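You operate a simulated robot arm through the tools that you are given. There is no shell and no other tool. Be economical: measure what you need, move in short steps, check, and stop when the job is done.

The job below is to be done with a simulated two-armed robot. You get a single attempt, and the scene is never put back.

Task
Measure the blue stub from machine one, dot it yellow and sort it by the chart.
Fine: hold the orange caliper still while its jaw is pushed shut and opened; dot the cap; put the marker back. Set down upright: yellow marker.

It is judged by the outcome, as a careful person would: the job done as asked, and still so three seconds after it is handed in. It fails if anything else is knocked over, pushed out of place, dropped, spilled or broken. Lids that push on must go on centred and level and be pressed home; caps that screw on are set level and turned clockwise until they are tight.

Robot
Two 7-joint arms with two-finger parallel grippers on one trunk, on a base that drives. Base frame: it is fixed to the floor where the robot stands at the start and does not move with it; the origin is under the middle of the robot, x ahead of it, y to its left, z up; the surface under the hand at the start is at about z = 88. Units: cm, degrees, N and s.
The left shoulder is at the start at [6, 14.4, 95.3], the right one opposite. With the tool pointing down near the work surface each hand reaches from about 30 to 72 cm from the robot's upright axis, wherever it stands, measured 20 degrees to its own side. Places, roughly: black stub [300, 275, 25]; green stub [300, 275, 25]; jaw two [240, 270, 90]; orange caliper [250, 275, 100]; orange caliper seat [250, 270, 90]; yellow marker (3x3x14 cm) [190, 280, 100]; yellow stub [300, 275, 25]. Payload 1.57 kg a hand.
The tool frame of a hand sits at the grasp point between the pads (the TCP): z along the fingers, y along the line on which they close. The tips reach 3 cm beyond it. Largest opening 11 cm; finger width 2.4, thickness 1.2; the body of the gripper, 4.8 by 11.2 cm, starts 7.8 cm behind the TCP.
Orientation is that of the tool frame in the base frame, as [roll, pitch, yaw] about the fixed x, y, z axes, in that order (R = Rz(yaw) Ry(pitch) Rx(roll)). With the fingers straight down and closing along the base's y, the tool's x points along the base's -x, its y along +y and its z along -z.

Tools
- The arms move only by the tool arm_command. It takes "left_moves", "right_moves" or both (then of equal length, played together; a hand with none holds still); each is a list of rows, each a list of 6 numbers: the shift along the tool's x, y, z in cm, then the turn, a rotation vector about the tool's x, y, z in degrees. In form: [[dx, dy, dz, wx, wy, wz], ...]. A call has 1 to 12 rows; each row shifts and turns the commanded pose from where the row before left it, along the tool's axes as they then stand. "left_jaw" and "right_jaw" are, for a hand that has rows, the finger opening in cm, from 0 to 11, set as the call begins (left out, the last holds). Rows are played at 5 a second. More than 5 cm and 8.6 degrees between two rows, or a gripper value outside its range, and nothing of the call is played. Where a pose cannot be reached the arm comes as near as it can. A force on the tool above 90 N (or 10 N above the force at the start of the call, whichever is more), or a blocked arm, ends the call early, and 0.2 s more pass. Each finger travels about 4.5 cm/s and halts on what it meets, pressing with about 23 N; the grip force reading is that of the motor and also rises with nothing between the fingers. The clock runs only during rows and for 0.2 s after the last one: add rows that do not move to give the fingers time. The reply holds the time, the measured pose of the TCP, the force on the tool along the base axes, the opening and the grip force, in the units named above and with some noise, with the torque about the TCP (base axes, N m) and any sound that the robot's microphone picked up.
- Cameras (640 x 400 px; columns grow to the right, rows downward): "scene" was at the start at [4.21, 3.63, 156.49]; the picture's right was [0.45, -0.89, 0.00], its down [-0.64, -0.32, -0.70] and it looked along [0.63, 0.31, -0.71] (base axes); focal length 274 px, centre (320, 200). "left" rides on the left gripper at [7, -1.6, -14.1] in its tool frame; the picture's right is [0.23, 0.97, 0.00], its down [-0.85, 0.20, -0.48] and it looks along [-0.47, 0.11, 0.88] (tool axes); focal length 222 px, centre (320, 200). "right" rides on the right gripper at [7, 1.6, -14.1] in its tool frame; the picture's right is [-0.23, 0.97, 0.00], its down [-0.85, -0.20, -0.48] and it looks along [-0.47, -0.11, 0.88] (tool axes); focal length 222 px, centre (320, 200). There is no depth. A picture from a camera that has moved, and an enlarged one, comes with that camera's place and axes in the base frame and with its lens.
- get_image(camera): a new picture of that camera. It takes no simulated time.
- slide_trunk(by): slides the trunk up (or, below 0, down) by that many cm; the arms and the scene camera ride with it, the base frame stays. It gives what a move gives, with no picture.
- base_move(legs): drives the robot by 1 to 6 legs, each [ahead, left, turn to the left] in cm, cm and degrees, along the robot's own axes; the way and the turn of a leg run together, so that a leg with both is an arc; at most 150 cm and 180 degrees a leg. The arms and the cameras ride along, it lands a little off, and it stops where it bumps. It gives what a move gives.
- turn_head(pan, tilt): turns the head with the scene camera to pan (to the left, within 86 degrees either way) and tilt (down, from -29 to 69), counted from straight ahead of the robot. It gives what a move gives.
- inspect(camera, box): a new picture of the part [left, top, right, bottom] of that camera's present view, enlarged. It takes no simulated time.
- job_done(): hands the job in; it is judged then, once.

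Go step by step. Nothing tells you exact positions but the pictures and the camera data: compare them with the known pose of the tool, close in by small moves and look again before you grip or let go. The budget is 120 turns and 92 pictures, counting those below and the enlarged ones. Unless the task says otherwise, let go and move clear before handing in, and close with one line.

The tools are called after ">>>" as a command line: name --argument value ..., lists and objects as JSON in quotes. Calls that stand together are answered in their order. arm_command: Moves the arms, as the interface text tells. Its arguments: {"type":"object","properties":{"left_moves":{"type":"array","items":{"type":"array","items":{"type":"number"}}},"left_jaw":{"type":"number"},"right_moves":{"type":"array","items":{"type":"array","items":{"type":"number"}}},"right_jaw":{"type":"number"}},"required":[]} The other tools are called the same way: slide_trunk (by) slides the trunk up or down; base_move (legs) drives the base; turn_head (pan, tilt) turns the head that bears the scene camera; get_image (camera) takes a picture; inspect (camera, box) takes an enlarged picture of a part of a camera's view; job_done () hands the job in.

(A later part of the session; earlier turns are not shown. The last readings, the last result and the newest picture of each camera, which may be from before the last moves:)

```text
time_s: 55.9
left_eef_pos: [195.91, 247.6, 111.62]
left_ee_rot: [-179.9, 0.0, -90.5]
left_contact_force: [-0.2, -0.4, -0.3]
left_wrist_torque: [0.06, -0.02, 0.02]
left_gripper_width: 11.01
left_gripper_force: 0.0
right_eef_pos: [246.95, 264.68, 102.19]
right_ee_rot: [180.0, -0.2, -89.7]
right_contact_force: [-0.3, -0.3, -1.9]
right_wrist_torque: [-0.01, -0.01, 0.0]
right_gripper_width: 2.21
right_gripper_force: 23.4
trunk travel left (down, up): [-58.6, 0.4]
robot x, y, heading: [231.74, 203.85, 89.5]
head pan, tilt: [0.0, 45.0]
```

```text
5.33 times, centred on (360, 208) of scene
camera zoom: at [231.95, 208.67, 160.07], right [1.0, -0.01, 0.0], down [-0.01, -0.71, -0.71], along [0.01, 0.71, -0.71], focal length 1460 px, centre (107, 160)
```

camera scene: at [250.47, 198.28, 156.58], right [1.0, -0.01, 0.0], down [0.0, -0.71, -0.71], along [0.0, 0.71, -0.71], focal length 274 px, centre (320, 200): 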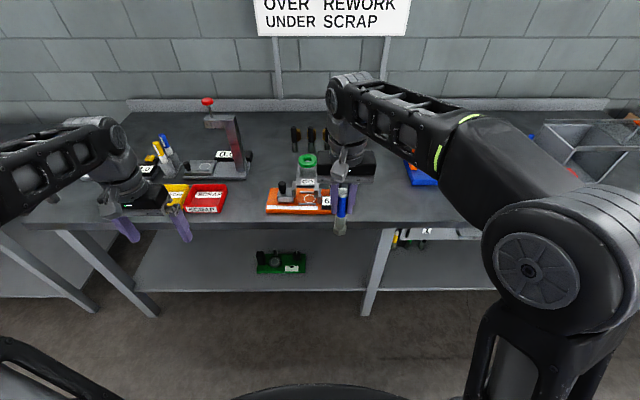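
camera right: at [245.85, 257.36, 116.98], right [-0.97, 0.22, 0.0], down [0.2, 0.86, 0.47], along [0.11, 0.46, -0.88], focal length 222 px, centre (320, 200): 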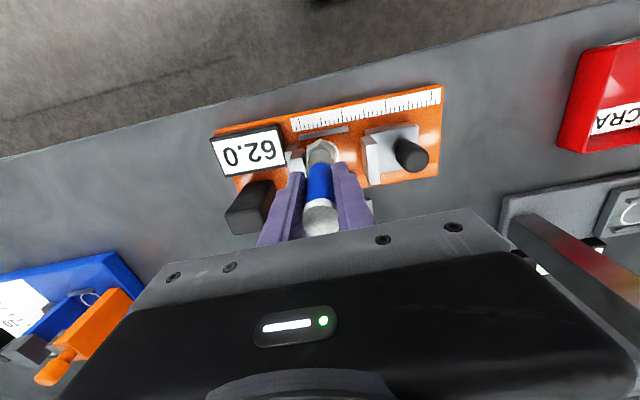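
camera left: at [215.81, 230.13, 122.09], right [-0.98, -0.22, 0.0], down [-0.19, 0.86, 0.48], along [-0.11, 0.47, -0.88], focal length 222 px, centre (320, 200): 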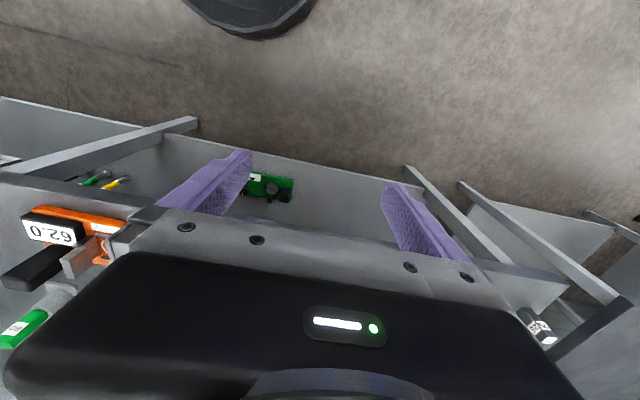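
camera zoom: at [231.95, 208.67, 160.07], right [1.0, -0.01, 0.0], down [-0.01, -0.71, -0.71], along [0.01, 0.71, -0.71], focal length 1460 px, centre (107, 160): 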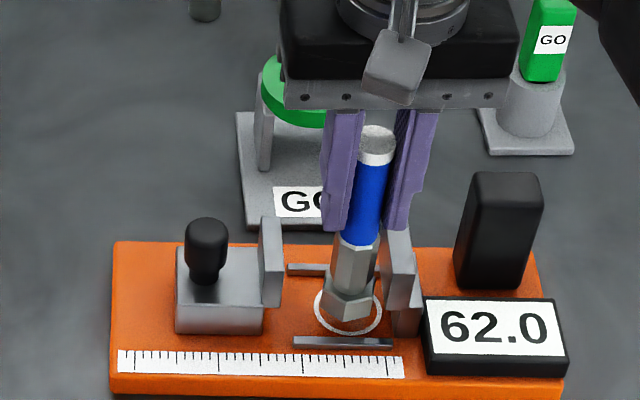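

>>> arm_command --right_moves '[[-0.3, 0, 0.3, 0, 0, 0], [0, 0, 0.3, 0, 0, 0], [0, 0, 0.2, 0, 0, 0], [0, 0, 0, 0, 0, 0]]'

>>> inspect --camera "scene" --box '[310, 170, 410, 245]'

```text
time_s: 56.9
left_eef_pos: [195.72, 247.54, 111.64]
left_ee_rot: [-180.0, 0.0, -90.5]
left_contact_force: [0.0, -0.1, 0.0]
left_wrist_torque: [-0.02, 0.03, -0.03]
left_gripper_width: 10.99
left_gripper_force: 0.0
right_eef_pos: [247.01, 264.75, 101.32]
right_ee_rot: [-180.0, -0.4, -89.8]
right_contact_force: [-0.1, 0.6, -2.9]
right_wrist_torque: [0.02, 0.0, 0.0]
right_gripper_width: 2.19
right_gripper_force: 23.0
trunk travel left (down, up): [-58.6, 0.4]
robot x, y, heading: [232.0, 203.55, 89.5]
head pan, tilt: [0.0, 45.0]
```

```text
5.33 times, centred on (360, 208) of scene
camera zoom: at [231.94, 208.67, 160.07], right [1.0, -0.01, 0.0], down [-0.01, -0.71, -0.71], along [0.01, 0.71, -0.71], focal length 1460 px, centre (107, 160)
```

zoom: 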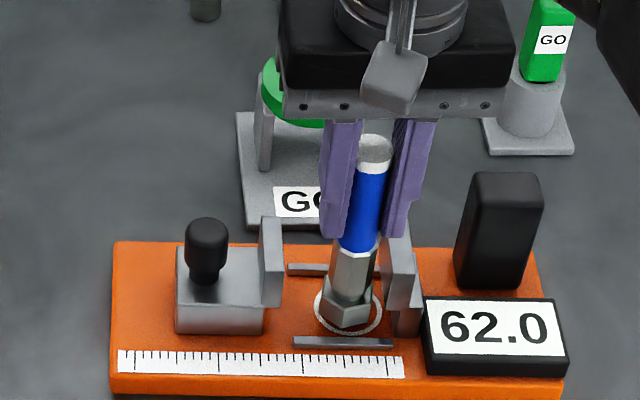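

>>> arm_command --right_moves '[[0, 0, 0.25, 0, 0, 0], [0, 0, 0.25, 0, 0, 0], [0, 0, 0, 0, 0, 0]]'

>>> arm_command --right_moves '[[0, 0, 0.25, 0, 0, 0], [0, 0, 0, 0, 0, 0]]'

```text
time_s: 57.7
left_eef_pos: [195.77, 247.49, 111.58]
left_ee_rot: [180.0, 0.0, -90.5]
left_contact_force: [0.4, -0.1, 0.5]
left_wrist_torque: [-0.01, 0.0, -0.02]
left_gripper_width: 11.01
left_gripper_force: 0.1
right_eef_pos: [246.97, 264.84, 100.77]
right_ee_rot: [-179.9, -0.2, -89.7]
right_contact_force: [-0.3, -0.4, -2.0]
right_wrist_torque: [0.02, 0.0, -0.01]
right_gripper_width: 2.18
right_gripper_force: 22.8
trunk travel left (down, up): [-58.6, 0.4]
robot x, y, heading: [231.74, 203.43, 89.7]
head pan, tilt: [0.0, 45.0]
```

```text
time_s: 58.3
left_eef_pos: [195.73, 247.53, 111.62]
left_ee_rot: [180.0, 0.0, -90.4]
left_contact_force: [0.5, 0.3, 0.1]
left_wrist_torque: [-0.02, -0.02, -0.02]
left_gripper_width: 11.01
left_gripper_force: 0.1
right_eef_pos: [246.94, 264.9, 100.56]
right_ee_rot: [-180.0, -0.2, -89.9]
right_contact_force: [0.1, 0.5, -2.3]
right_wrist_torque: [-0.02, -0.01, 0.0]
right_gripper_width: 2.2
right_gripper_force: 22.5
trunk travel left (down, up): [-58.6, 0.4]
robot x, y, heading: [231.55, 203.53, 89.4]
head pan, tilt: [0.0, 45.0]
```

>>> arm_command --right_moves '[[0, 0, 0.25, 0, 0, 0], [0, 0, 0, 0, 0, 0]]'

>>> inspect --camera "scene" --box '[310, 170, 410, 245]'

```text
time_s: 58.9
left_eef_pos: [195.77, 247.45, 111.6]
left_ee_rot: [180.0, -0.1, -90.6]
left_contact_force: [0.0, 0.3, 0.4]
left_wrist_torque: [0.0, -0.02, -0.02]
left_gripper_width: 10.99
left_gripper_force: 0.0
right_eef_pos: [246.99, 264.78, 100.28]
right_ee_rot: [180.0, -0.3, -89.7]
right_contact_force: [0.3, 0.9, -1.0]
right_wrist_torque: [0.05, -0.01, 0.02]
right_gripper_width: 2.21
right_gripper_force: 22.2
trunk travel left (down, up): [-58.6, 0.4]
robot x, y, heading: [231.89, 203.53, 89.7]
head pan, tilt: [0.0, 45.0]
```

```text
5.33 times, centred on (360, 208) of scene
camera zoom: at [231.94, 208.67, 160.07], right [1.0, -0.01, 0.0], down [-0.01, -0.71, -0.71], along [0.01, 0.71, -0.71], focal length 1460 px, centre (107, 160)
```

zoom: 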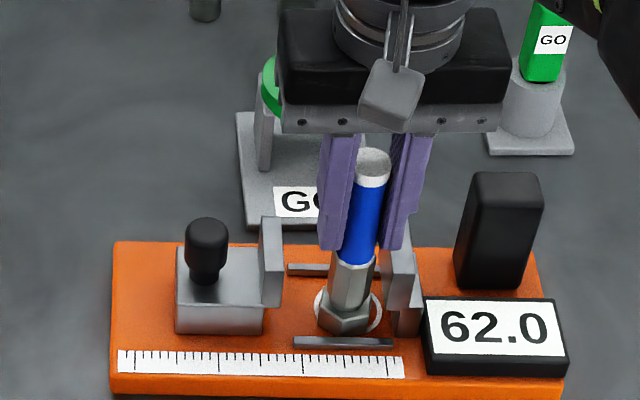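

>>> arm_command --right_moves '[[-0.2, 0, 0.2, 0, 0, 0], [0, 0, 0, 0, 0, 0]]'

>>> arm_command --right_moves '[[0, 0, 0.2, 0, 0, 0], [0, 0, 0, 0, 0, 0]]'

```text
time_s: 59.5
left_eef_pos: [195.68, 247.36, 111.64]
left_ee_rot: [180.0, 0.0, -90.4]
left_contact_force: [0.5, -0.5, 0.9]
left_wrist_torque: [0.0, -0.03, 0.03]
left_gripper_width: 11.02
left_gripper_force: 0.2
right_eef_pos: [246.93, 264.85, 100.28]
right_ee_rot: [179.9, -0.1, -89.8]
right_contact_force: [-0.4, -4.6, 10.9]
right_wrist_torque: [-0.22, 0.0, -0.02]
right_gripper_width: 2.21
right_gripper_force: 23.0
trunk travel left (down, up): [-58.6, 0.4]
robot x, y, heading: [231.86, 203.59, 89.6]
head pan, tilt: [0.0, 45.0]
```

```text
time_s: 60.1
left_eef_pos: [195.7, 247.4, 111.7]
left_ee_rot: [-179.9, 0.1, -90.5]
left_contact_force: [0.2, -0.1, 0.1]
left_wrist_torque: [0.01, 0.01, -0.02]
left_gripper_width: 11.01
left_gripper_force: 0.1
right_eef_pos: [246.87, 264.96, 100.13]
right_ee_rot: [180.0, 0.1, -89.8]
right_contact_force: [-0.3, -1.6, 18.5]
right_wrist_torque: [0.2, 0.03, 0.02]
right_gripper_width: 2.24
right_gripper_force: 23.6
trunk travel left (down, up): [-58.6, 0.4]
robot x, y, heading: [231.68, 203.8, 89.6]
head pan, tilt: [0.0, 45.0]
```

Contact felt (stub stands on the seat). Ease off, open slightly and lift away.

>>> arm_command --right_moves '[[0, 0, -0.2, 0, 0, 0], [0, 0, 0, 0, 0, 0]]'

>>> arm_command --right_moves '[[0, 0, 0, 0, 0, 0], [0, 0, 0, 0, 0, 0], [0, 0, 0, 0, 0, 0]]' --right_jaw 3.0

>>> inspect --camera "scene" --box '[310, 170, 410, 245]'

```text
time_s: 60.7
left_eef_pos: [195.72, 247.45, 111.53]
left_ee_rot: [180.0, 0.0, -90.5]
left_contact_force: [0.2, 0.1, 0.3]
left_wrist_torque: [0.01, -0.02, 0.0]
left_gripper_width: 11.01
left_gripper_force: 0.1
right_eef_pos: [246.9, 265.04, 100.14]
right_ee_rot: [180.0, -0.1, -89.8]
right_contact_force: [-2.5, 1.2, 7.2]
right_wrist_torque: [0.31, 0.12, 0.05]
right_gripper_width: 2.18
right_gripper_force: 22.7
trunk travel left (down, up): [-58.6, 0.4]
robot x, y, heading: [231.89, 203.45, 89.3]
head pan, tilt: [0.0, 45.0]
```

```text
time_s: 61.5
left_eef_pos: [195.79, 247.47, 111.55]
left_ee_rot: [179.9, -0.1, -90.5]
left_contact_force: [-0.3, 0.3, -0.3]
left_wrist_torque: [-0.01, 0.03, 0.0]
left_gripper_width: 11.01
left_gripper_force: 0.0
right_eef_pos: [246.94, 265.09, 100.29]
right_ee_rot: [-180.0, -0.1, -89.8]
right_contact_force: [0.1, 0.6, 0.1]
right_wrist_torque: [-0.03, 0.04, -0.02]
right_gripper_width: 3.0
right_gripper_force: 0.1
trunk travel left (down, up): [-58.6, 0.4]
robot x, y, heading: [232.17, 203.31, 89.8]
head pan, tilt: [0.0, 45.0]
```

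```text
5.33 times, centred on (360, 208) of scene
camera zoom: at [231.93, 208.65, 160.07], right [1.0, -0.01, 0.0], down [-0.01, -0.71, -0.71], along [0.01, 0.71, -0.71], focal length 1460 px, centre (107, 160)
```

zoom: 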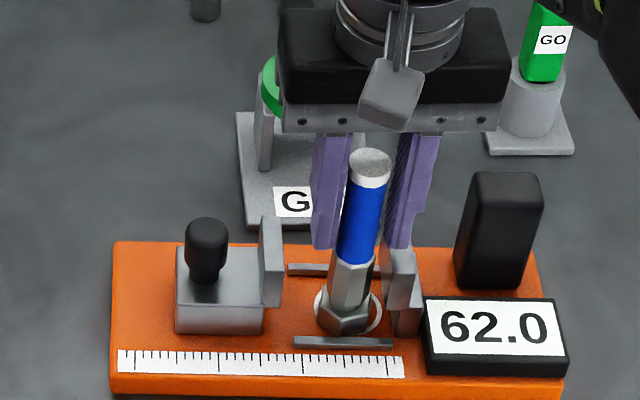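

The stub stands free in the seat. Raise the right hand clear, then reposition the base nearer and to the right so both hands reach (bench edge is at y ≈ 256).

>>> arm_command --right_moves '[[0, 0, -3, 0, 0, 0], [0, 0, -4, 0, 0, 0], [0, 0, -3, 0, 0, 0], [3, -2, 0, 0, 0, 0], [3, -2, 0, 0, 0, 0], [0, 0, 0, 0, 0, 0]]'

>>> base_move --legs '[[0, -13, 0], [9, 0, 0]]'

>>> inspect --camera "scene" --box '[250, 170, 390, 275]'

>>> get_image --camera "right"

```text
time_s: 62.9
left_eef_pos: [195.78, 247.58, 111.54]
left_ee_rot: [-179.9, 0.0, -90.5]
left_contact_force: [0.7, -1.0, 0.1]
left_wrist_torque: [0.04, -0.05, 0.02]
left_gripper_width: 11.02
left_gripper_force: 0.0
right_eef_pos: [251.1, 259.11, 109.36]
right_ee_rot: [179.9, -0.2, -89.8]
right_contact_force: [-0.1, 0.0, -0.4]
right_wrist_torque: [-0.04, -0.04, -0.01]
right_gripper_width: 2.97
right_gripper_force: 0.0
right hand out of reach, approached as far as the arm can: row 3
trunk travel left (down, up): [-58.6, 0.4]
robot x, y, heading: [232.0, 203.6, 89.6]
head pan, tilt: [0.0, 45.0]
```

```text
time_s: 64.9
left_eef_pos: [209.2, 256.51, 111.56]
left_ee_rot: [-179.9, -0.1, -90.6]
left_contact_force: [0.7, -0.3, -0.8]
left_wrist_torque: [-0.04, 0.02, -0.02]
left_gripper_width: 11.02
left_gripper_force: 0.2
right_eef_pos: [264.59, 268.08, 109.37]
right_ee_rot: [-180.0, -0.4, -89.9]
right_contact_force: [-0.8, -0.1, 0.0]
right_wrist_torque: [-0.02, -0.03, -0.01]
right_gripper_width: 3.0
right_gripper_force: 0.1
trunk travel left (down, up): [-58.6, 0.4]
robot x, y, heading: [245.24, 212.19, 89.4]
head pan, tilt: [0.0, 45.0]
```

```text
3.81 times, centred on (320, 222) of scene
camera zoom: at [245.25, 217.67, 160.06], right [1.0, -0.01, 0.0], down [-0.01, -0.71, -0.71], along [0.01, 0.71, -0.71], focal length 1043 px, centre (320, 114)
```

zoom: 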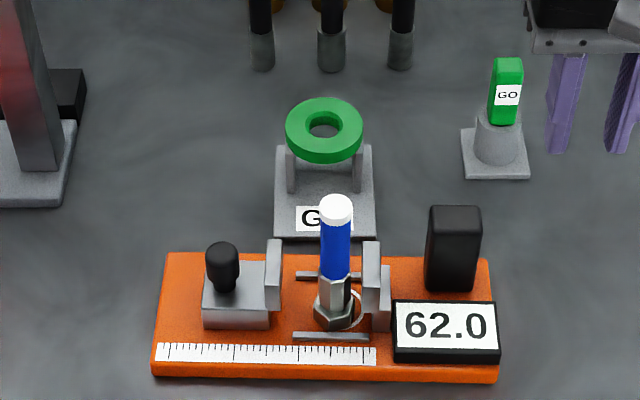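

```text
52 pictures are left
camera right: at [262.92, 261.05, 123.27], right [-0.97, 0.23, 0.0], down [0.2, 0.86, 0.47], along [0.11, 0.46, -0.88], focal length 222 px, centre (320, 200)
```

right: 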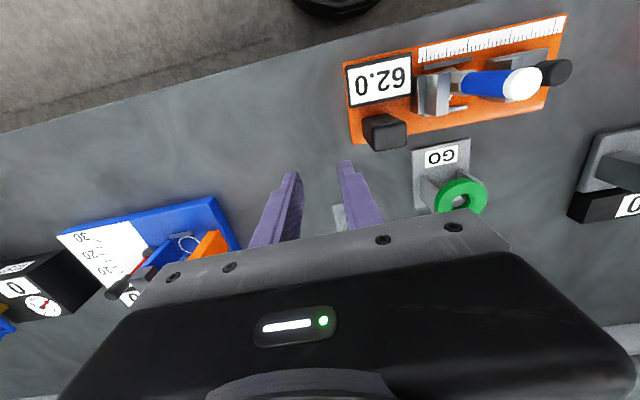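

Stub stands upright in the seat. Handle block is about [256.6, 268.0], 4 cm wide, top ≈ 99.5. Bringing the right hand above it, open 6.5.

>>> arm_command --right_moves '[[0, 3, 0, 0, 0, 0], [0, 3, 0, 0, 0, 0], [0, 2, 0, 0, 0, 0], [0, 0, 3, 0, 0, 0], [0, 0, 0, 0, 0, 0]]' --right_jaw 6.5

>>> get_image --camera "right"

>>> inspect --camera "scene" --box '[250, 170, 390, 275]'

```text
time_s: 66.1
left_eef_pos: [209.13, 256.28, 111.53]
left_ee_rot: [179.9, 0.0, -90.6]
left_contact_force: [-0.5, 0.4, 0.4]
left_wrist_torque: [0.03, -0.01, 0.02]
left_gripper_width: 11.0
left_gripper_force: 0.0
right_eef_pos: [256.54, 268.06, 106.54]
right_ee_rot: [-180.0, -0.2, -89.9]
right_contact_force: [0.0, -0.2, -0.5]
right_wrist_torque: [-0.03, -0.01, 0.04]
right_gripper_width: 6.49
right_gripper_force: 0.1
trunk travel left (down, up): [-58.6, 0.4]
robot x, y, heading: [245.44, 212.67, 89.2]
head pan, tilt: [0.0, 45.0]
```

```text
51 pictures are left
camera right: at [254.97, 261.06, 120.42], right [-0.97, 0.23, 0.0], down [0.2, 0.86, 0.48], along [0.11, 0.46, -0.88], focal length 222 px, centre (320, 200)
```

right: 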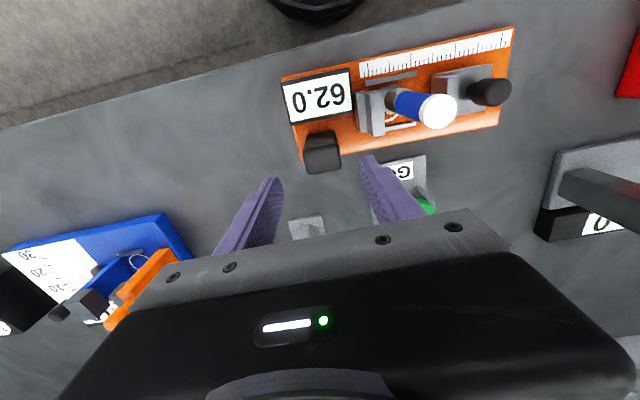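

```text
3.81 times, centred on (320, 222) of scene
camera zoom: at [245.24, 217.44, 160.07], right [1.0, -0.01, 0.0], down [-0.01, -0.71, -0.71], along [0.01, 0.71, -0.71], focal length 1043 px, centre (320, 114)
```

zoom: 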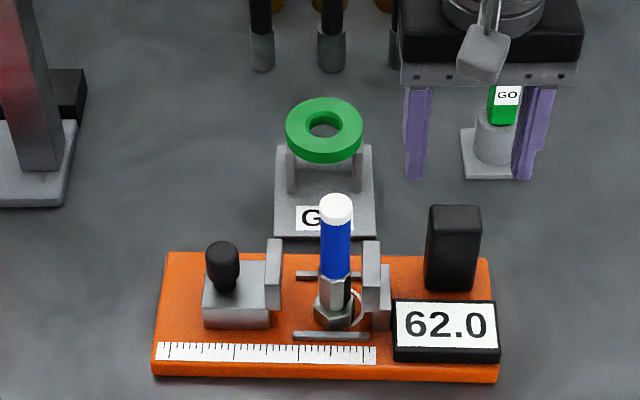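

Aligned with the handle. Descending and gripping it.

>>> arm_command --right_moves '[[0.4, 0, 3, 0, 0, 0], [0, 0, 3, 0, 0, 0], [0, 0, 2.8, 0, 0, 0], [0, 0, 0, 0, 0, 0]]'

>>> inspect --camera "scene" --box '[250, 170, 390, 275]'

>>> get_image --camera "right"

```text
time_s: 67.1
left_eef_pos: [209.25, 256.43, 111.58]
left_ee_rot: [180.0, -0.1, -90.5]
left_contact_force: [0.1, -0.3, -1.0]
left_wrist_torque: [-0.03, 0.01, 0.01]
left_gripper_width: 10.99
left_gripper_force: 0.0
right_eef_pos: [256.57, 267.46, 97.48]
right_ee_rot: [-179.9, -0.2, -90.0]
right_contact_force: [-0.3, 0.2, 0.1]
right_wrist_torque: [0.01, 0.03, 0.0]
right_gripper_width: 6.5
right_gripper_force: 0.1
trunk travel left (down, up): [-58.6, 0.4]
robot x, y, heading: [245.24, 212.38, 89.3]
head pan, tilt: [0.0, 45.0]
```

```text
3.81 times, centred on (320, 222) of scene
camera zoom: at [245.28, 217.46, 160.07], right [1.0, -0.01, 0.0], down [-0.01, -0.71, -0.71], along [0.01, 0.71, -0.71], focal length 1043 px, centre (320, 114)
```

zoom: 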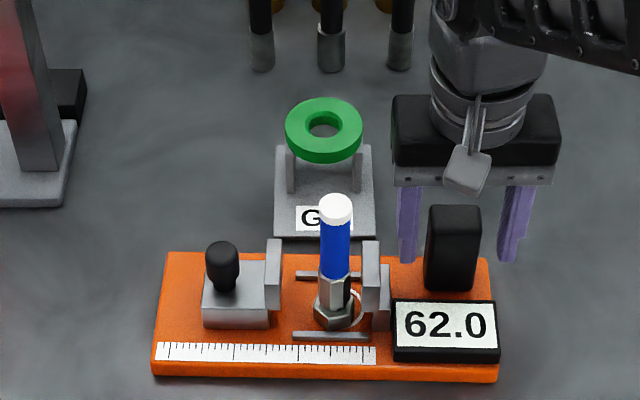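

```text
48 pictures are left
camera right: at [254.96, 260.5, 111.36], right [-0.97, 0.23, 0.0], down [0.2, 0.86, 0.48], along [0.11, 0.46, -0.88], focal length 222 px, centre (320, 200)
```

right: 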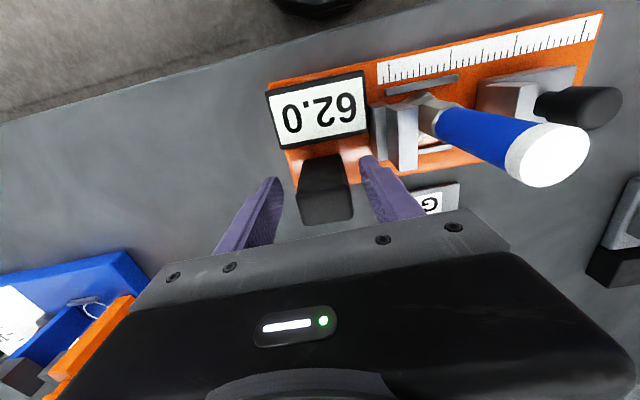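

>>> arm_command --right_moves '[[-0.5, 0, 0, 0, 0, 0], [0, 0, 0, 0, 0, 0], [0, 0, 0, 0, 0, 0], [0, 0, 0, 0, 0, 0], [0, 0, 0, 0, 0, 0]]' --right_jaw 1.5

>>> inspect --camera "scene" --box '[250, 170, 390, 275]'

```text
time_s: 68.3
left_eef_pos: [209.15, 256.46, 111.61]
left_ee_rot: [-179.9, 0.0, -90.6]
left_contact_force: [-0.2, 0.3, 0.4]
left_wrist_torque: [0.0, 0.02, 0.01]
left_gripper_width: 11.0
left_gripper_force: 0.1
right_eef_pos: [256.46, 268.0, 97.38]
right_ee_rot: [180.0, -0.2, -89.9]
right_contact_force: [-3.9, 0.6, -0.2]
right_wrist_torque: [-0.17, 0.15, -0.19]
right_gripper_width: 4.07
right_gripper_force: 22.9
trunk travel left (down, up): [-58.6, 0.4]
robot x, y, heading: [245.31, 212.42, 89.3]
head pan, tilt: [0.0, 45.0]
```

```text
3.81 times, centred on (320, 222) of scene
camera zoom: at [245.21, 217.5, 160.07], right [1.0, -0.01, 0.0], down [-0.01, -0.71, -0.71], along [0.01, 0.71, -0.71], focal length 1043 px, centre (320, 114)
```

zoom: 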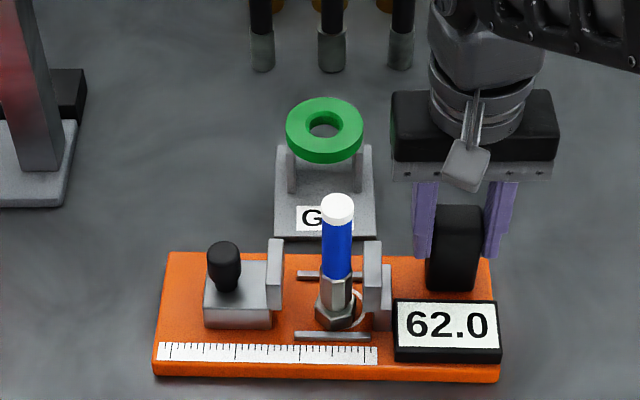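

Caliper handle is held (4.07 cm). Now the left hand: rotate it 90° so it closes along y around the jaw knob at about [238.7, 265.7].

>>> arm_command --left_moves '[[0, 0, 0, 0, 0, 8.2], [0, 0, 0, 0, 0, 8.2], [0, 0, 0, 0, 0, 8.2], [0, 0, 0, 0, 0, 8.2], [0, 0, 0, 0, 0, 8.2], [0, 0, 0, 0, 0, 8.2], [0, 0, 0, 0, 0, 8.2], [0, 0, 0, 0, 0, 8.2], [0, 0, 0, 0, 0, 8.2], [0, 0, 0, 0, 0, 8.2], [0, 0, 0, 0, 0, 7.5], [0, 0, 0, 0, 0, 0]]' --left_jaw 5

```text
time_s: 70.9
left_eef_pos: [209.13, 256.53, 111.59]
left_ee_rot: [180.0, 0.0, 179.8]
left_contact_force: [0.2, 0.2, 0.3]
left_wrist_torque: [0.0, -0.01, -0.01]
left_gripper_width: 5.01
left_gripper_force: 0.0
right_eef_pos: [256.55, 267.88, 97.46]
right_ee_rot: [-180.0, -0.2, -89.9]
right_contact_force: [-2.5, -0.8, 0.3]
right_wrist_torque: [0.0, -0.14, -0.43]
right_gripper_width: 4.04
right_gripper_force: 23.3
trunk travel left (down, up): [-58.6, 0.4]
robot x, y, heading: [245.0, 212.38, 89.3]
head pan, tilt: [0.0, 45.0]
```

>>> arm_command --left_moves '[[-4, 1, 0, 0, 0, 0], [-4, 1, 0, 0, 0, 0], [-4, 1, 0, 0, 0, 0], [-4, 1, 0, 0, 0, 0], [-4, 1.2, 0, 0, 0, 0], [-4, 2, 1, 0, 0, 0], [-3, 2, 2, 0, 0, 0], [-2.5, 0, 2, 0, 0, 0], [0, 0, 0, 0, 0, 0]]'

>>> get_image --camera "left"

>>> inspect --camera "scene" --box '[250, 170, 390, 275]'

```text
time_s: 72.9
left_eef_pos: [238.63, 265.46, 106.21]
left_ee_rot: [-180.0, 0.1, 179.9]
left_contact_force: [0.1, -0.7, -0.6]
left_wrist_torque: [0.0, 0.02, -0.01]
left_gripper_width: 5.01
left_gripper_force: 0.1
right_eef_pos: [256.53, 267.92, 97.41]
right_ee_rot: [180.0, -0.2, -89.9]
right_contact_force: [-1.6, 1.7, 0.4]
right_wrist_torque: [-0.06, -0.14, -0.28]
right_gripper_width: 4.07
right_gripper_force: 23.0
trunk travel left (down, up): [-58.6, 0.4]
robot x, y, heading: [245.06, 212.58, 89.3]
head pan, tilt: [0.0, 45.0]
```

```text
46 pictures are left
camera left: at [231.6, 263.89, 120.27], right [-0.23, 0.97, 0.0], down [0.86, 0.2, 0.48], along [0.47, 0.11, -0.88], focal length 222 px, centre (320, 200)
```

left: 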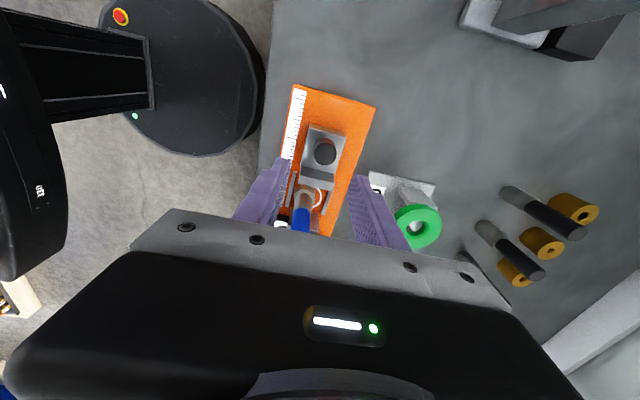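

```text
3.81 times, centred on (320, 222) of scene
camera zoom: at [245.27, 217.51, 160.07], right [1.0, -0.01, 0.0], down [-0.01, -0.71, -0.71], along [0.01, 0.71, -0.71], focal length 1043 px, centre (320, 114)
```

zoom: 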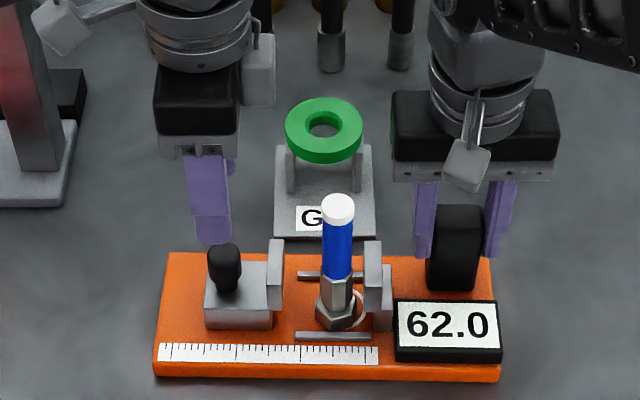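

Knob at about [238.2, 265.6]. Descend and grip it.

>>> arm_command --left_moves '[[0.4, 0.15, 3, 0, 0, 0], [0, 0, 3, 0, 0, 0], [0, 0, 2.7, 0, 0, 0], [0, 0, 0, 0, 0, 0]]'

>>> get_image --camera "left"

>>> inspect --camera "scene" --box '[250, 170, 390, 275]'

```text
time_s: 73.9
left_eef_pos: [238.43, 265.8, 97.53]
left_ee_rot: [-180.0, 0.1, 179.9]
left_contact_force: [-0.3, 0.9, 0.2]
left_wrist_torque: [0.02, 0.03, 0.02]
left_gripper_width: 5.01
left_gripper_force: 0.1
right_eef_pos: [256.52, 267.92, 97.36]
right_ee_rot: [-180.0, -0.3, -89.9]
right_contact_force: [-1.3, 1.2, 0.0]
right_wrist_torque: [-0.02, -0.13, -0.51]
right_gripper_width: 4.05
right_gripper_force: 23.4
trunk travel left (down, up): [-58.6, 0.4]
robot x, y, heading: [245.32, 212.4, 89.3]
head pan, tilt: [0.0, 45.0]
```

```text
44 pictures are left
camera left: at [231.43, 264.15, 111.6], right [-0.22, 0.97, 0.0], down [0.86, 0.2, 0.48], along [0.47, 0.11, -0.88], focal length 222 px, centre (320, 200)
```

left: 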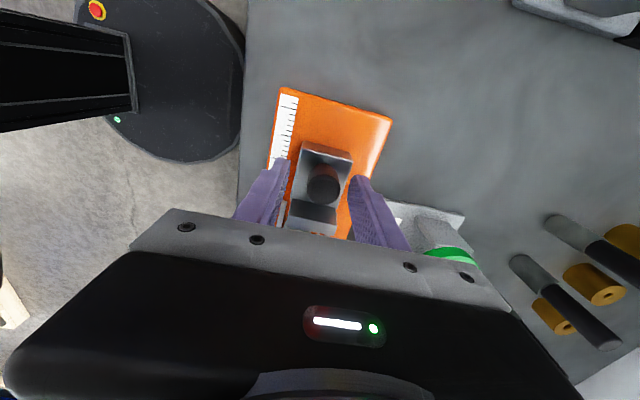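

```text
3.81 times, centred on (320, 222) of scene
camera zoom: at [245.27, 217.51, 160.07], right [1.0, -0.01, 0.0], down [-0.01, -0.71, -0.71], along [0.01, 0.71, -0.71], focal length 1043 px, centre (320, 114)
```

zoom: 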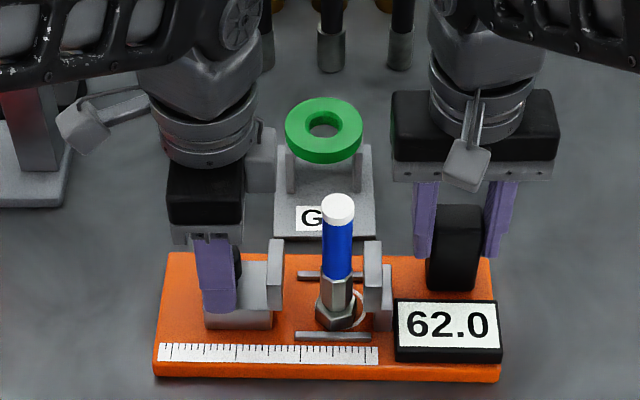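

Fingers straddle the knob. Close, then push the jaw right in small steps.

>>> arm_command --left_moves '[[-0.3, 0, 0.2, 0, 0, 0], [0, 0, 0, 0, 0, 0], [0, 0, 0, 0, 0, 0], [0, 0, 0, 0, 0, 0]]' --left_jaw 0.8

>>> arm_command --left_moves '[[-0.5, 0, 0, 0, 0, 0], [-0.5, 0, 0, 0, 0, 0], [-0.5, 0, 0, 0, 0, 0], [0, 0, 0, 0, 0, 0]]'

>>> inspect --camera "scene" --box '[250, 170, 390, 275]'

```text
time_s: 74.9
left_eef_pos: [238.76, 265.76, 97.5]
left_ee_rot: [-179.9, 0.0, 179.9]
left_contact_force: [-0.8, 4.2, 0.6]
left_wrist_torque: [0.16, 0.09, 0.13]
left_gripper_width: 2.52
left_gripper_force: 23.2
right_eef_pos: [256.46, 267.87, 97.33]
right_ee_rot: [180.0, -0.3, -90.0]
right_contact_force: [1.0, -2.4, 2.1]
right_wrist_torque: [-0.13, -0.14, -0.07]
right_gripper_width: 4.01
right_gripper_force: 23.3
trunk travel left (down, up): [-58.6, 0.4]
robot x, y, heading: [245.23, 212.17, 89.4]
head pan, tilt: [0.0, 45.0]
```

```text
time_s: 75.9
left_eef_pos: [240.3, 265.75, 97.48]
left_ee_rot: [-179.8, 0.0, 179.8]
left_contact_force: [-5.5, -6.5, 0.1]
left_wrist_torque: [-0.22, 0.78, 0.01]
left_gripper_width: 2.5
left_gripper_force: 23.1
right_eef_pos: [256.5, 267.95, 97.39]
right_ee_rot: [179.9, -0.2, -90.0]
right_contact_force: [6.7, 4.1, 1.2]
right_wrist_torque: [-0.51, -0.35, -0.63]
right_gripper_width: 4.0
right_gripper_force: 23.3
trunk travel left (down, up): [-58.6, 0.4]
robot x, y, heading: [245.06, 212.23, 89.4]
head pan, tilt: [0.0, 45.0]
```

```text
3.81 times, centred on (320, 222) of scene
camera zoom: at [245.3, 217.5, 160.06], right [1.0, -0.01, 0.0], down [-0.01, -0.71, -0.71], along [0.01, 0.71, -0.71], focal length 1043 px, centre (320, 114)
```

zoom: 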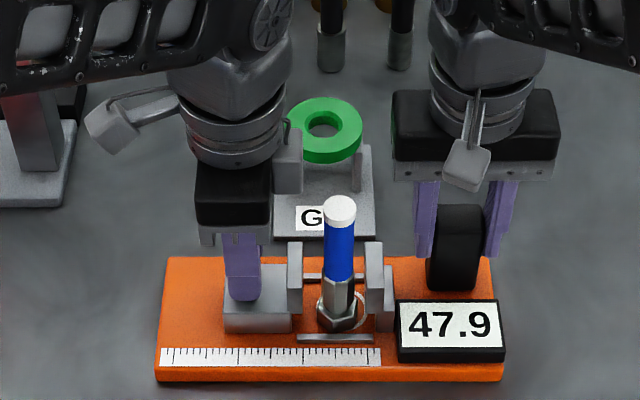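

Jaw slides: 47.9. Continue gently.

>>> arm_command --left_moves '[[-0.4, 0, 0, 0, 0, 0], [-0.4, 0, 0, 0, 0, 0], [-0.4, 0, 0, 0, 0, 0], [-0.3, 0, 0, 0, 0, 0], [0, 0, 0, 0, 0, 0]]'

>>> inspect --camera "scene" --box '[250, 170, 390, 275]'

```text
time_s: 77.1
left_eef_pos: [241.66, 265.84, 97.45]
left_ee_rot: [-179.9, 0.1, 179.7]
left_contact_force: [-6.4, -6.1, -3.3]
left_wrist_torque: [-0.15, 0.64, 0.06]
left_gripper_width: 2.5
left_gripper_force: 23.0
right_eef_pos: [256.48, 267.92, 97.42]
right_ee_rot: [179.9, -0.1, -90.0]
right_contact_force: [6.9, 5.9, 4.9]
right_wrist_torque: [0.23, -0.01, -0.79]
right_gripper_width: 4.04
right_gripper_force: 23.3
trunk travel left (down, up): [-58.6, 0.4]
robot x, y, heading: [245.13, 212.52, 89.1]
head pan, tilt: [0.0, 45.0]
```

```text
3.81 times, centred on (320, 222) of scene
camera zoom: at [245.3, 217.58, 160.06], right [1.0, -0.01, 0.0], down [-0.01, -0.71, -0.71], along [0.01, 0.71, -0.71], focal length 1043 px, centre (320, 114)
```

zoom: 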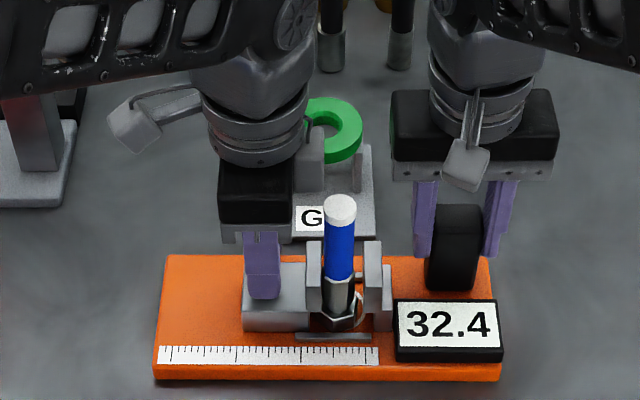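

>>> arm_command --left_moves '[[-0.2, 0, 0, 0, 0, 0], [-0.2, 0, 0, 0, 0, 0], [-0.2, 0, 0, 0, 0, 0], [-0.1, 0, 0, 0, 0, 0], [0, 0, 0, 0, 0, 0]]'

>>> inspect --camera "scene" --box '[310, 200, 390, 260]'

```text
time_s: 78.3
left_eef_pos: [242.41, 265.71, 97.58]
left_ee_rot: [-179.9, 0.0, 179.8]
left_contact_force: [-8.7, -4.5, -3.1]
left_wrist_torque: [-0.07, 0.37, 0.01]
left_gripper_width: 2.5
left_gripper_force: 22.9
right_eef_pos: [256.41, 267.9, 97.44]
right_ee_rot: [-180.0, -0.2, -89.9]
right_contact_force: [8.3, 5.0, 5.4]
right_wrist_torque: [0.39, 0.16, -0.27]
right_gripper_width: 4.02
right_gripper_force: 22.8
trunk travel left (down, up): [-58.6, 0.4]
robot x, y, heading: [245.31, 212.34, 89.2]
head pan, tilt: [0.0, 45.0]
```

```text
6.67 times, centred on (350, 230) of scene
camera zoom: at [245.26, 217.56, 160.07], right [1.0, -0.01, 0.0], down [-0.01, -0.71, -0.71], along [0.01, 0.71, -0.71], focal length 1825 px, centre (120, 0)
```

zoom: 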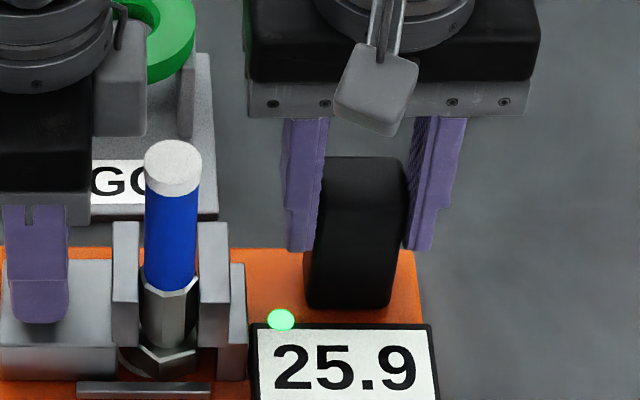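

Reads 25.9 with a green lamp. Push a hair more to confirm it's stable.

>>> arm_command --left_moves '[[-0.1, 0, 0, 0, 0, 0], [-0.1, 0, 0, 0, 0, 0], [0, 0, 0, 0, 0, 0], [0, 0, 0, 0, 0, 0]]'

>>> inspect --camera "scene" --box '[310, 200, 390, 260]'

```text
time_s: 79.3
left_eef_pos: [242.48, 265.67, 97.72]
left_ee_rot: [-179.8, 0.0, 179.9]
left_contact_force: [-13.7, -5.7, -2.0]
left_wrist_torque: [-0.15, 0.28, -0.01]
left_gripper_width: 2.5
left_gripper_force: 23.2
right_eef_pos: [256.53, 267.96, 97.45]
right_ee_rot: [-180.0, -0.1, -90.0]
right_contact_force: [10.7, 5.9, 8.6]
right_wrist_torque: [-0.2, 0.28, -0.64]
right_gripper_width: 4.01
right_gripper_force: 23.2
trunk travel left (down, up): [-58.6, 0.4]
robot x, y, heading: [245.3, 212.48, 89.3]
head pan, tilt: [0.0, 45.0]
```

```text
6.67 times, centred on (350, 230) of scene
camera zoom: at [245.22, 217.53, 160.07], right [1.0, -0.01, 0.0], down [-0.01, -0.71, -0.71], along [0.01, 0.71, -0.71], focal length 1825 px, centre (120, 0)
```

zoom: 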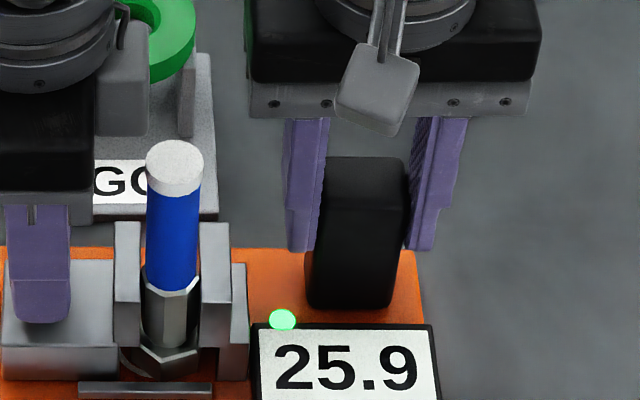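

Stable at 25.9 mm, so within 25.8–26.2: PASS. Open the jaw again with the handle still held.

>>> arm_command --left_moves '[[0.3, 0, 0, 0, 0, 0], [0.5, 0, 0, 0, 0, 0], [0.5, 0, 0, 0, 0, 0], [0.5, 0, 0, 0, 0, 0], [0.5, 0, 0, 0, 0, 0], [0.5, 0, 0, 0, 0, 0], [0.5, 0, 0, 0, 0, 0], [0.4, 0, 0, 0, 0, 0], [0.3, 0, 0, 0, 0, 0], [0, 0, 0, 0, 0, 0]]'

>>> inspect --camera "scene" --box '[250, 170, 390, 275]'

```text
time_s: 81.5
left_eef_pos: [238.54, 265.85, 97.81]
left_ee_rot: [-179.9, 0.2, 179.8]
left_contact_force: [14.7, 0.5, 0.5]
left_wrist_torque: [0.02, -0.49, -0.01]
left_gripper_width: 2.51
left_gripper_force: 23.0
right_eef_pos: [256.49, 267.91, 97.42]
right_ee_rot: [179.9, -0.3, -89.9]
right_contact_force: [-17.1, -3.0, 1.8]
right_wrist_torque: [-0.36, 0.05, -0.39]
right_gripper_width: 4.03
right_gripper_force: 23.1
trunk travel left (down, up): [-58.6, 0.4]
robot x, y, heading: [245.55, 212.2, 89.3]
head pan, tilt: [0.0, 45.0]
```

```text
3.81 times, centred on (320, 222) of scene
camera zoom: at [245.24, 217.5, 160.07], right [1.0, -0.01, 0.0], down [-0.01, -0.71, -0.71], along [0.01, 0.71, -0.71], focal length 1043 px, centre (320, 114)
```

zoom: 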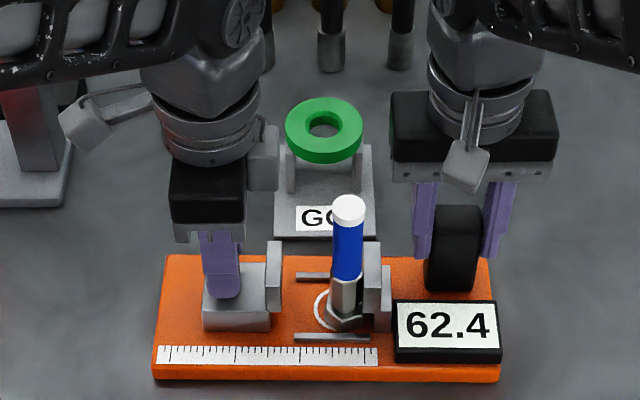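

Jaw is fully open (62.4), caliper hasn't moved. Release the knob and lift the left hand, then release the handle.

>>> arm_command --left_moves '[[-0.15, 0, 0, 0, 0, 0], [0, 0, 0, 0, 0, 0], [0, 0, 0, 0, 0, 0]]'

>>> arm_command --left_moves '[[0, 0, 0, 0, 0, 0], [0, 0, 0, 0, 0, 0], [0, 0, 0, 0, 0, 0], [0, 0, -3, 0, 0, 0], [0, 0, -4, 0, 0, 0], [0, 0, -4, 0, 0, 0], [0, 0, 0, 0, 0, 0]]' --left_jaw 5

>>> arm_command --right_moves '[[0, 0, 0, 0, 0, 0], [0, 0, 0, 0, 0, 0], [0, 0, 0, 0, 0, 0], [0, 0, -3, 0, 0, 0], [0, 0, -4, 0, 0, 0], [0, 0, -4, 0, 0, 0], [0, 0, 0, 0, 0, 0]]' --right_jaw 6.5

>>> inspect --camera "scene" --box '[250, 170, 390, 275]'

```text
time_s: 82.3
left_eef_pos: [238.7, 265.94, 97.72]
left_ee_rot: [-180.0, 0.0, 179.8]
left_contact_force: [14.1, -0.9, 0.0]
left_wrist_torque: [-0.05, -0.81, 0.06]
left_gripper_width: 2.5
left_gripper_force: 23.4
right_eef_pos: [256.4, 267.95, 97.47]
right_ee_rot: [-180.0, -0.3, -90.0]
right_contact_force: [-16.6, -1.8, 0.2]
right_wrist_torque: [-0.37, -0.12, -0.6]
right_gripper_width: 4.02
right_gripper_force: 23.5
trunk travel left (down, up): [-58.6, 0.4]
robot x, y, heading: [245.21, 212.71, 89.4]
head pan, tilt: [0.0, 45.0]
```

```text
time_s: 83.9
left_eef_pos: [238.69, 265.83, 108.84]
left_ee_rot: [-179.9, 0.0, 179.7]
left_contact_force: [0.2, -0.2, -0.1]
left_wrist_torque: [0.0, 0.0, 0.02]
left_gripper_width: 5.02
left_gripper_force: 0.1
right_eef_pos: [256.49, 267.93, 97.4]
right_ee_rot: [179.9, -0.3, -89.9]
right_contact_force: [3.4, -0.5, 0.4]
right_wrist_torque: [0.61, -0.16, -0.35]
right_gripper_width: 4.0
right_gripper_force: 23.1
trunk travel left (down, up): [-58.6, 0.4]
robot x, y, heading: [245.01, 212.7, 89.1]
head pan, tilt: [0.0, 45.0]
```

```text
time_s: 85.5
left_eef_pos: [238.5, 265.86, 108.53]
left_ee_rot: [-179.9, 0.1, 179.9]
left_contact_force: [-0.3, 0.3, 0.2]
left_wrist_torque: [0.04, -0.03, -0.04]
left_gripper_width: 5.01
left_gripper_force: 0.0
right_eef_pos: [256.74, 268.14, 108.36]
right_ee_rot: [179.9, -0.2, -89.9]
right_contact_force: [0.0, -0.6, 0.4]
right_wrist_torque: [-0.01, 0.01, -0.01]
right_gripper_width: 6.48
right_gripper_force: 0.1
trunk travel left (down, up): [-58.6, 0.4]
robot x, y, heading: [245.13, 212.52, 89.4]
head pan, tilt: [0.0, 45.0]
```

```text
3.81 times, centred on (320, 222) of scene
camera zoom: at [245.29, 217.52, 160.07], right [1.0, -0.01, 0.0], down [-0.01, -0.71, -0.71], along [0.01, 0.71, -0.71], focal length 1043 px, centre (320, 114)
```

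zoom: 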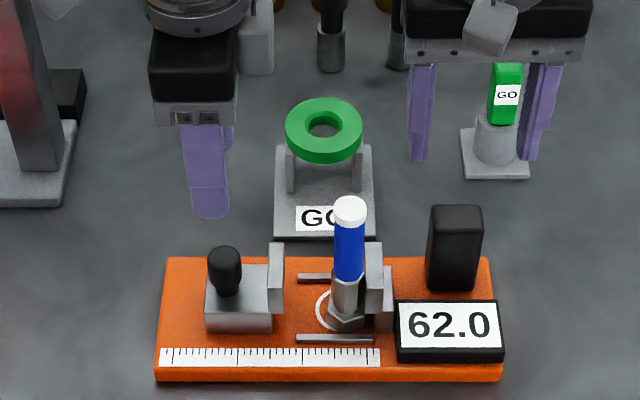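

Measurement is done and the caliper is open and in place. Next: retract both hands, turn the left gripper back, and drive left toward the yellow marker.

>>> arm_command --left_moves '[[0, -4, -1, 0, 0, 0], [0, -4, -1, 0, 0, 0], [0, -4, 0, 0, 0, 0], [0, 0, 0, 0, 0, 0]]' --right_moves '[[4, 0, 0, 0, 0, 0], [4, 0, 0, 0, 0, 0], [4, 0, 0, 0, 0, 0], [0, 0, 0, 0, 0, 0]]'

>>> arm_command --left_moves '[[0, 0, 0, 0, 0, -8.2], [0, 0, 0, 0, 0, -8.2], [0, 0, 0, 0, 0, -8.2], [0, 0, 0, 0, 0, -8.2], [0, 0, 0, 0, 0, -8.2], [0, 0, 0, 0, 0, -8.2], [0, 0, 0, 0, 0, -8.2], [0, 0, 0, 0, 0, -8.2], [0, 0, 0, 0, 0, -8.2], [0, 0, 0, 0, 0, -8.2], [0, 0, 0, 0, 0, -7.8], [0, 0, 0, 0, 0, 0]]'

>>> base_move --legs '[[0, 38, 0.6]]'

>>> turn_head --pan 15 --tilt 40

>>> get_image --camera "scene"

```text
time_s: 86.5
left_eef_pos: [238.44, 253.88, 110.58]
left_ee_rot: [-179.9, 0.0, 179.8]
left_contact_force: [-0.5, 1.0, 0.0]
left_wrist_torque: [0.0, -0.01, -0.03]
left_gripper_width: 4.99
left_gripper_force: 0.1
right_eef_pos: [256.39, 256.22, 108.31]
right_ee_rot: [179.9, -0.3, -89.9]
right_contact_force: [0.3, 0.1, -0.1]
right_wrist_torque: [-0.02, -0.01, 0.0]
right_gripper_width: 6.47
right_gripper_force: 0.0
trunk travel left (down, up): [-58.6, 0.4]
robot x, y, heading: [245.14, 212.46, 89.3]
head pan, tilt: [0.0, 45.0]
```

```text
time_s: 89.1
left_eef_pos: [238.64, 253.62, 110.73]
left_ee_rot: [180.0, -0.1, -90.2]
left_contact_force: [-0.5, -1.1, -0.1]
left_wrist_torque: [0.0, 0.0, 0.03]
left_gripper_width: 4.99
left_gripper_force: 0.0
right_eef_pos: [256.39, 256.19, 108.32]
right_ee_rot: [-180.0, -0.2, -89.9]
right_contact_force: [-0.5, -0.4, 0.3]
right_wrist_torque: [-0.03, 0.03, -0.03]
right_gripper_width: 6.5
right_gripper_force: 0.1
trunk travel left (down, up): [-58.6, 0.4]
robot x, y, heading: [245.27, 212.34, 89.4]
head pan, tilt: [0.0, 45.0]
```

```text
time_s: 91.5
left_eef_pos: [201.07, 253.71, 110.6]
left_ee_rot: [-180.0, 0.0, -89.7]
left_contact_force: [-0.1, 0.7, -0.5]
left_wrist_torque: [0.03, 0.0, 0.01]
left_gripper_width: 5.04
left_gripper_force: 0.1
right_eef_pos: [218.82, 256.4, 108.27]
right_ee_rot: [-180.0, -0.1, -89.2]
right_contact_force: [0.6, 0.0, -0.1]
right_wrist_torque: [-0.02, -0.06, 0.0]
right_gripper_width: 6.5
right_gripper_force: 0.0
trunk travel left (down, up): [-58.6, 0.4]
robot x, y, heading: [207.92, 212.45, 90.3]
head pan, tilt: [0.0, 45.0]
```

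```text
time_s: 92.2
left_eef_pos: [201.24, 253.78, 110.55]
left_ee_rot: [180.0, 0.0, -89.6]
left_contact_force: [0.8, 0.9, -0.1]
left_wrist_torque: [0.0, 0.0, -0.01]
left_gripper_width: 5.0
left_gripper_force: 0.1
right_eef_pos: [218.98, 256.47, 108.38]
right_ee_rot: [180.0, -0.2, -89.4]
right_contact_force: [-0.8, 0.2, -0.1]
right_wrist_torque: [-0.01, 0.0, 0.01]
right_gripper_width: 6.47
right_gripper_force: 0.1
trunk travel left (down, up): [-58.6, 0.4]
robot x, y, heading: [208.21, 212.51, 90.0]
head pan, tilt: [15.0, 40.0]
```

```text
36 pictures are left
camera scene: at [206.02, 217.8, 160.8], right [0.97, 0.26, 0.0], down [0.17, -0.62, -0.77], along [-0.2, 0.74, -0.64], focal length 274 px, centre (320, 200)
```

scene: 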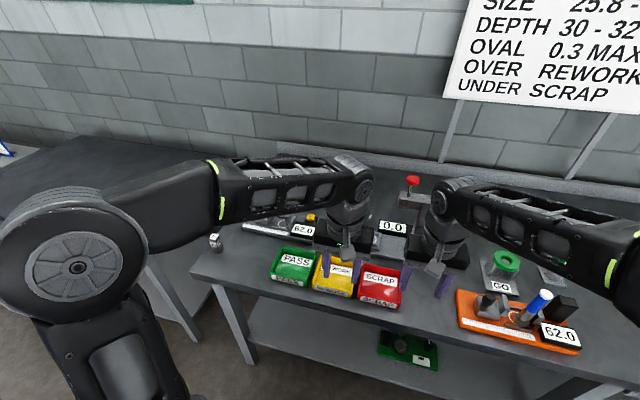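

The left hand hides the marker; moving it 11 cm left to see.

>>> arm_command --left_moves '[[0, 4, 0, 0, 0, 0], [0, 4, 0, 0, 0, 0], [0, 5, 0, 0, 0, 0], [0, 0, 0, 0, 0, 0]]'

>>> inspect --camera "scene" --box '[230, 160, 430, 310]'

```text
time_s: 93.2
left_eef_pos: [187.99, 254.2, 110.39]
left_ee_rot: [180.0, 0.0, -89.6]
left_contact_force: [1.2, -0.3, 0.4]
left_wrist_torque: [0.02, 0.01, -0.02]
left_gripper_width: 5.0
left_gripper_force: 0.0
right_eef_pos: [219.03, 256.61, 108.2]
right_ee_rot: [179.9, -0.2, -89.4]
right_contact_force: [0.5, -0.7, -0.5]
right_wrist_torque: [-0.02, -0.01, -0.01]
right_gripper_width: 6.48
right_gripper_force: 0.1
trunk travel left (down, up): [-58.6, 0.4]
robot x, y, heading: [208.36, 213.05, 90.1]
head pan, tilt: [15.0, 40.0]
```

```text
2.67 times, centred on (330, 235) of scene
camera zoom: at [206.1, 217.82, 160.8], right [0.97, 0.26, 0.0], down [0.17, -0.62, -0.77], along [-0.2, 0.74, -0.64], focal length 730 px, centre (293, 107)
```

zoom: 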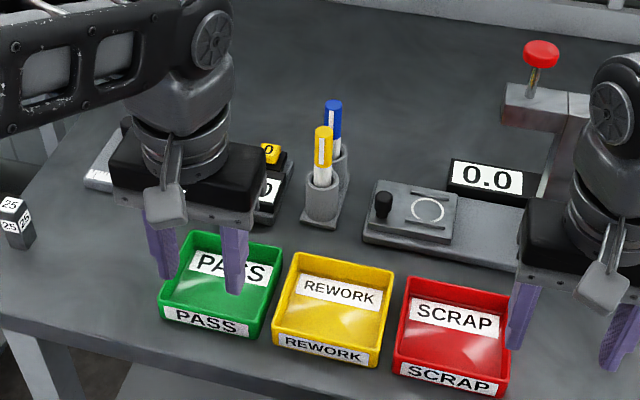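

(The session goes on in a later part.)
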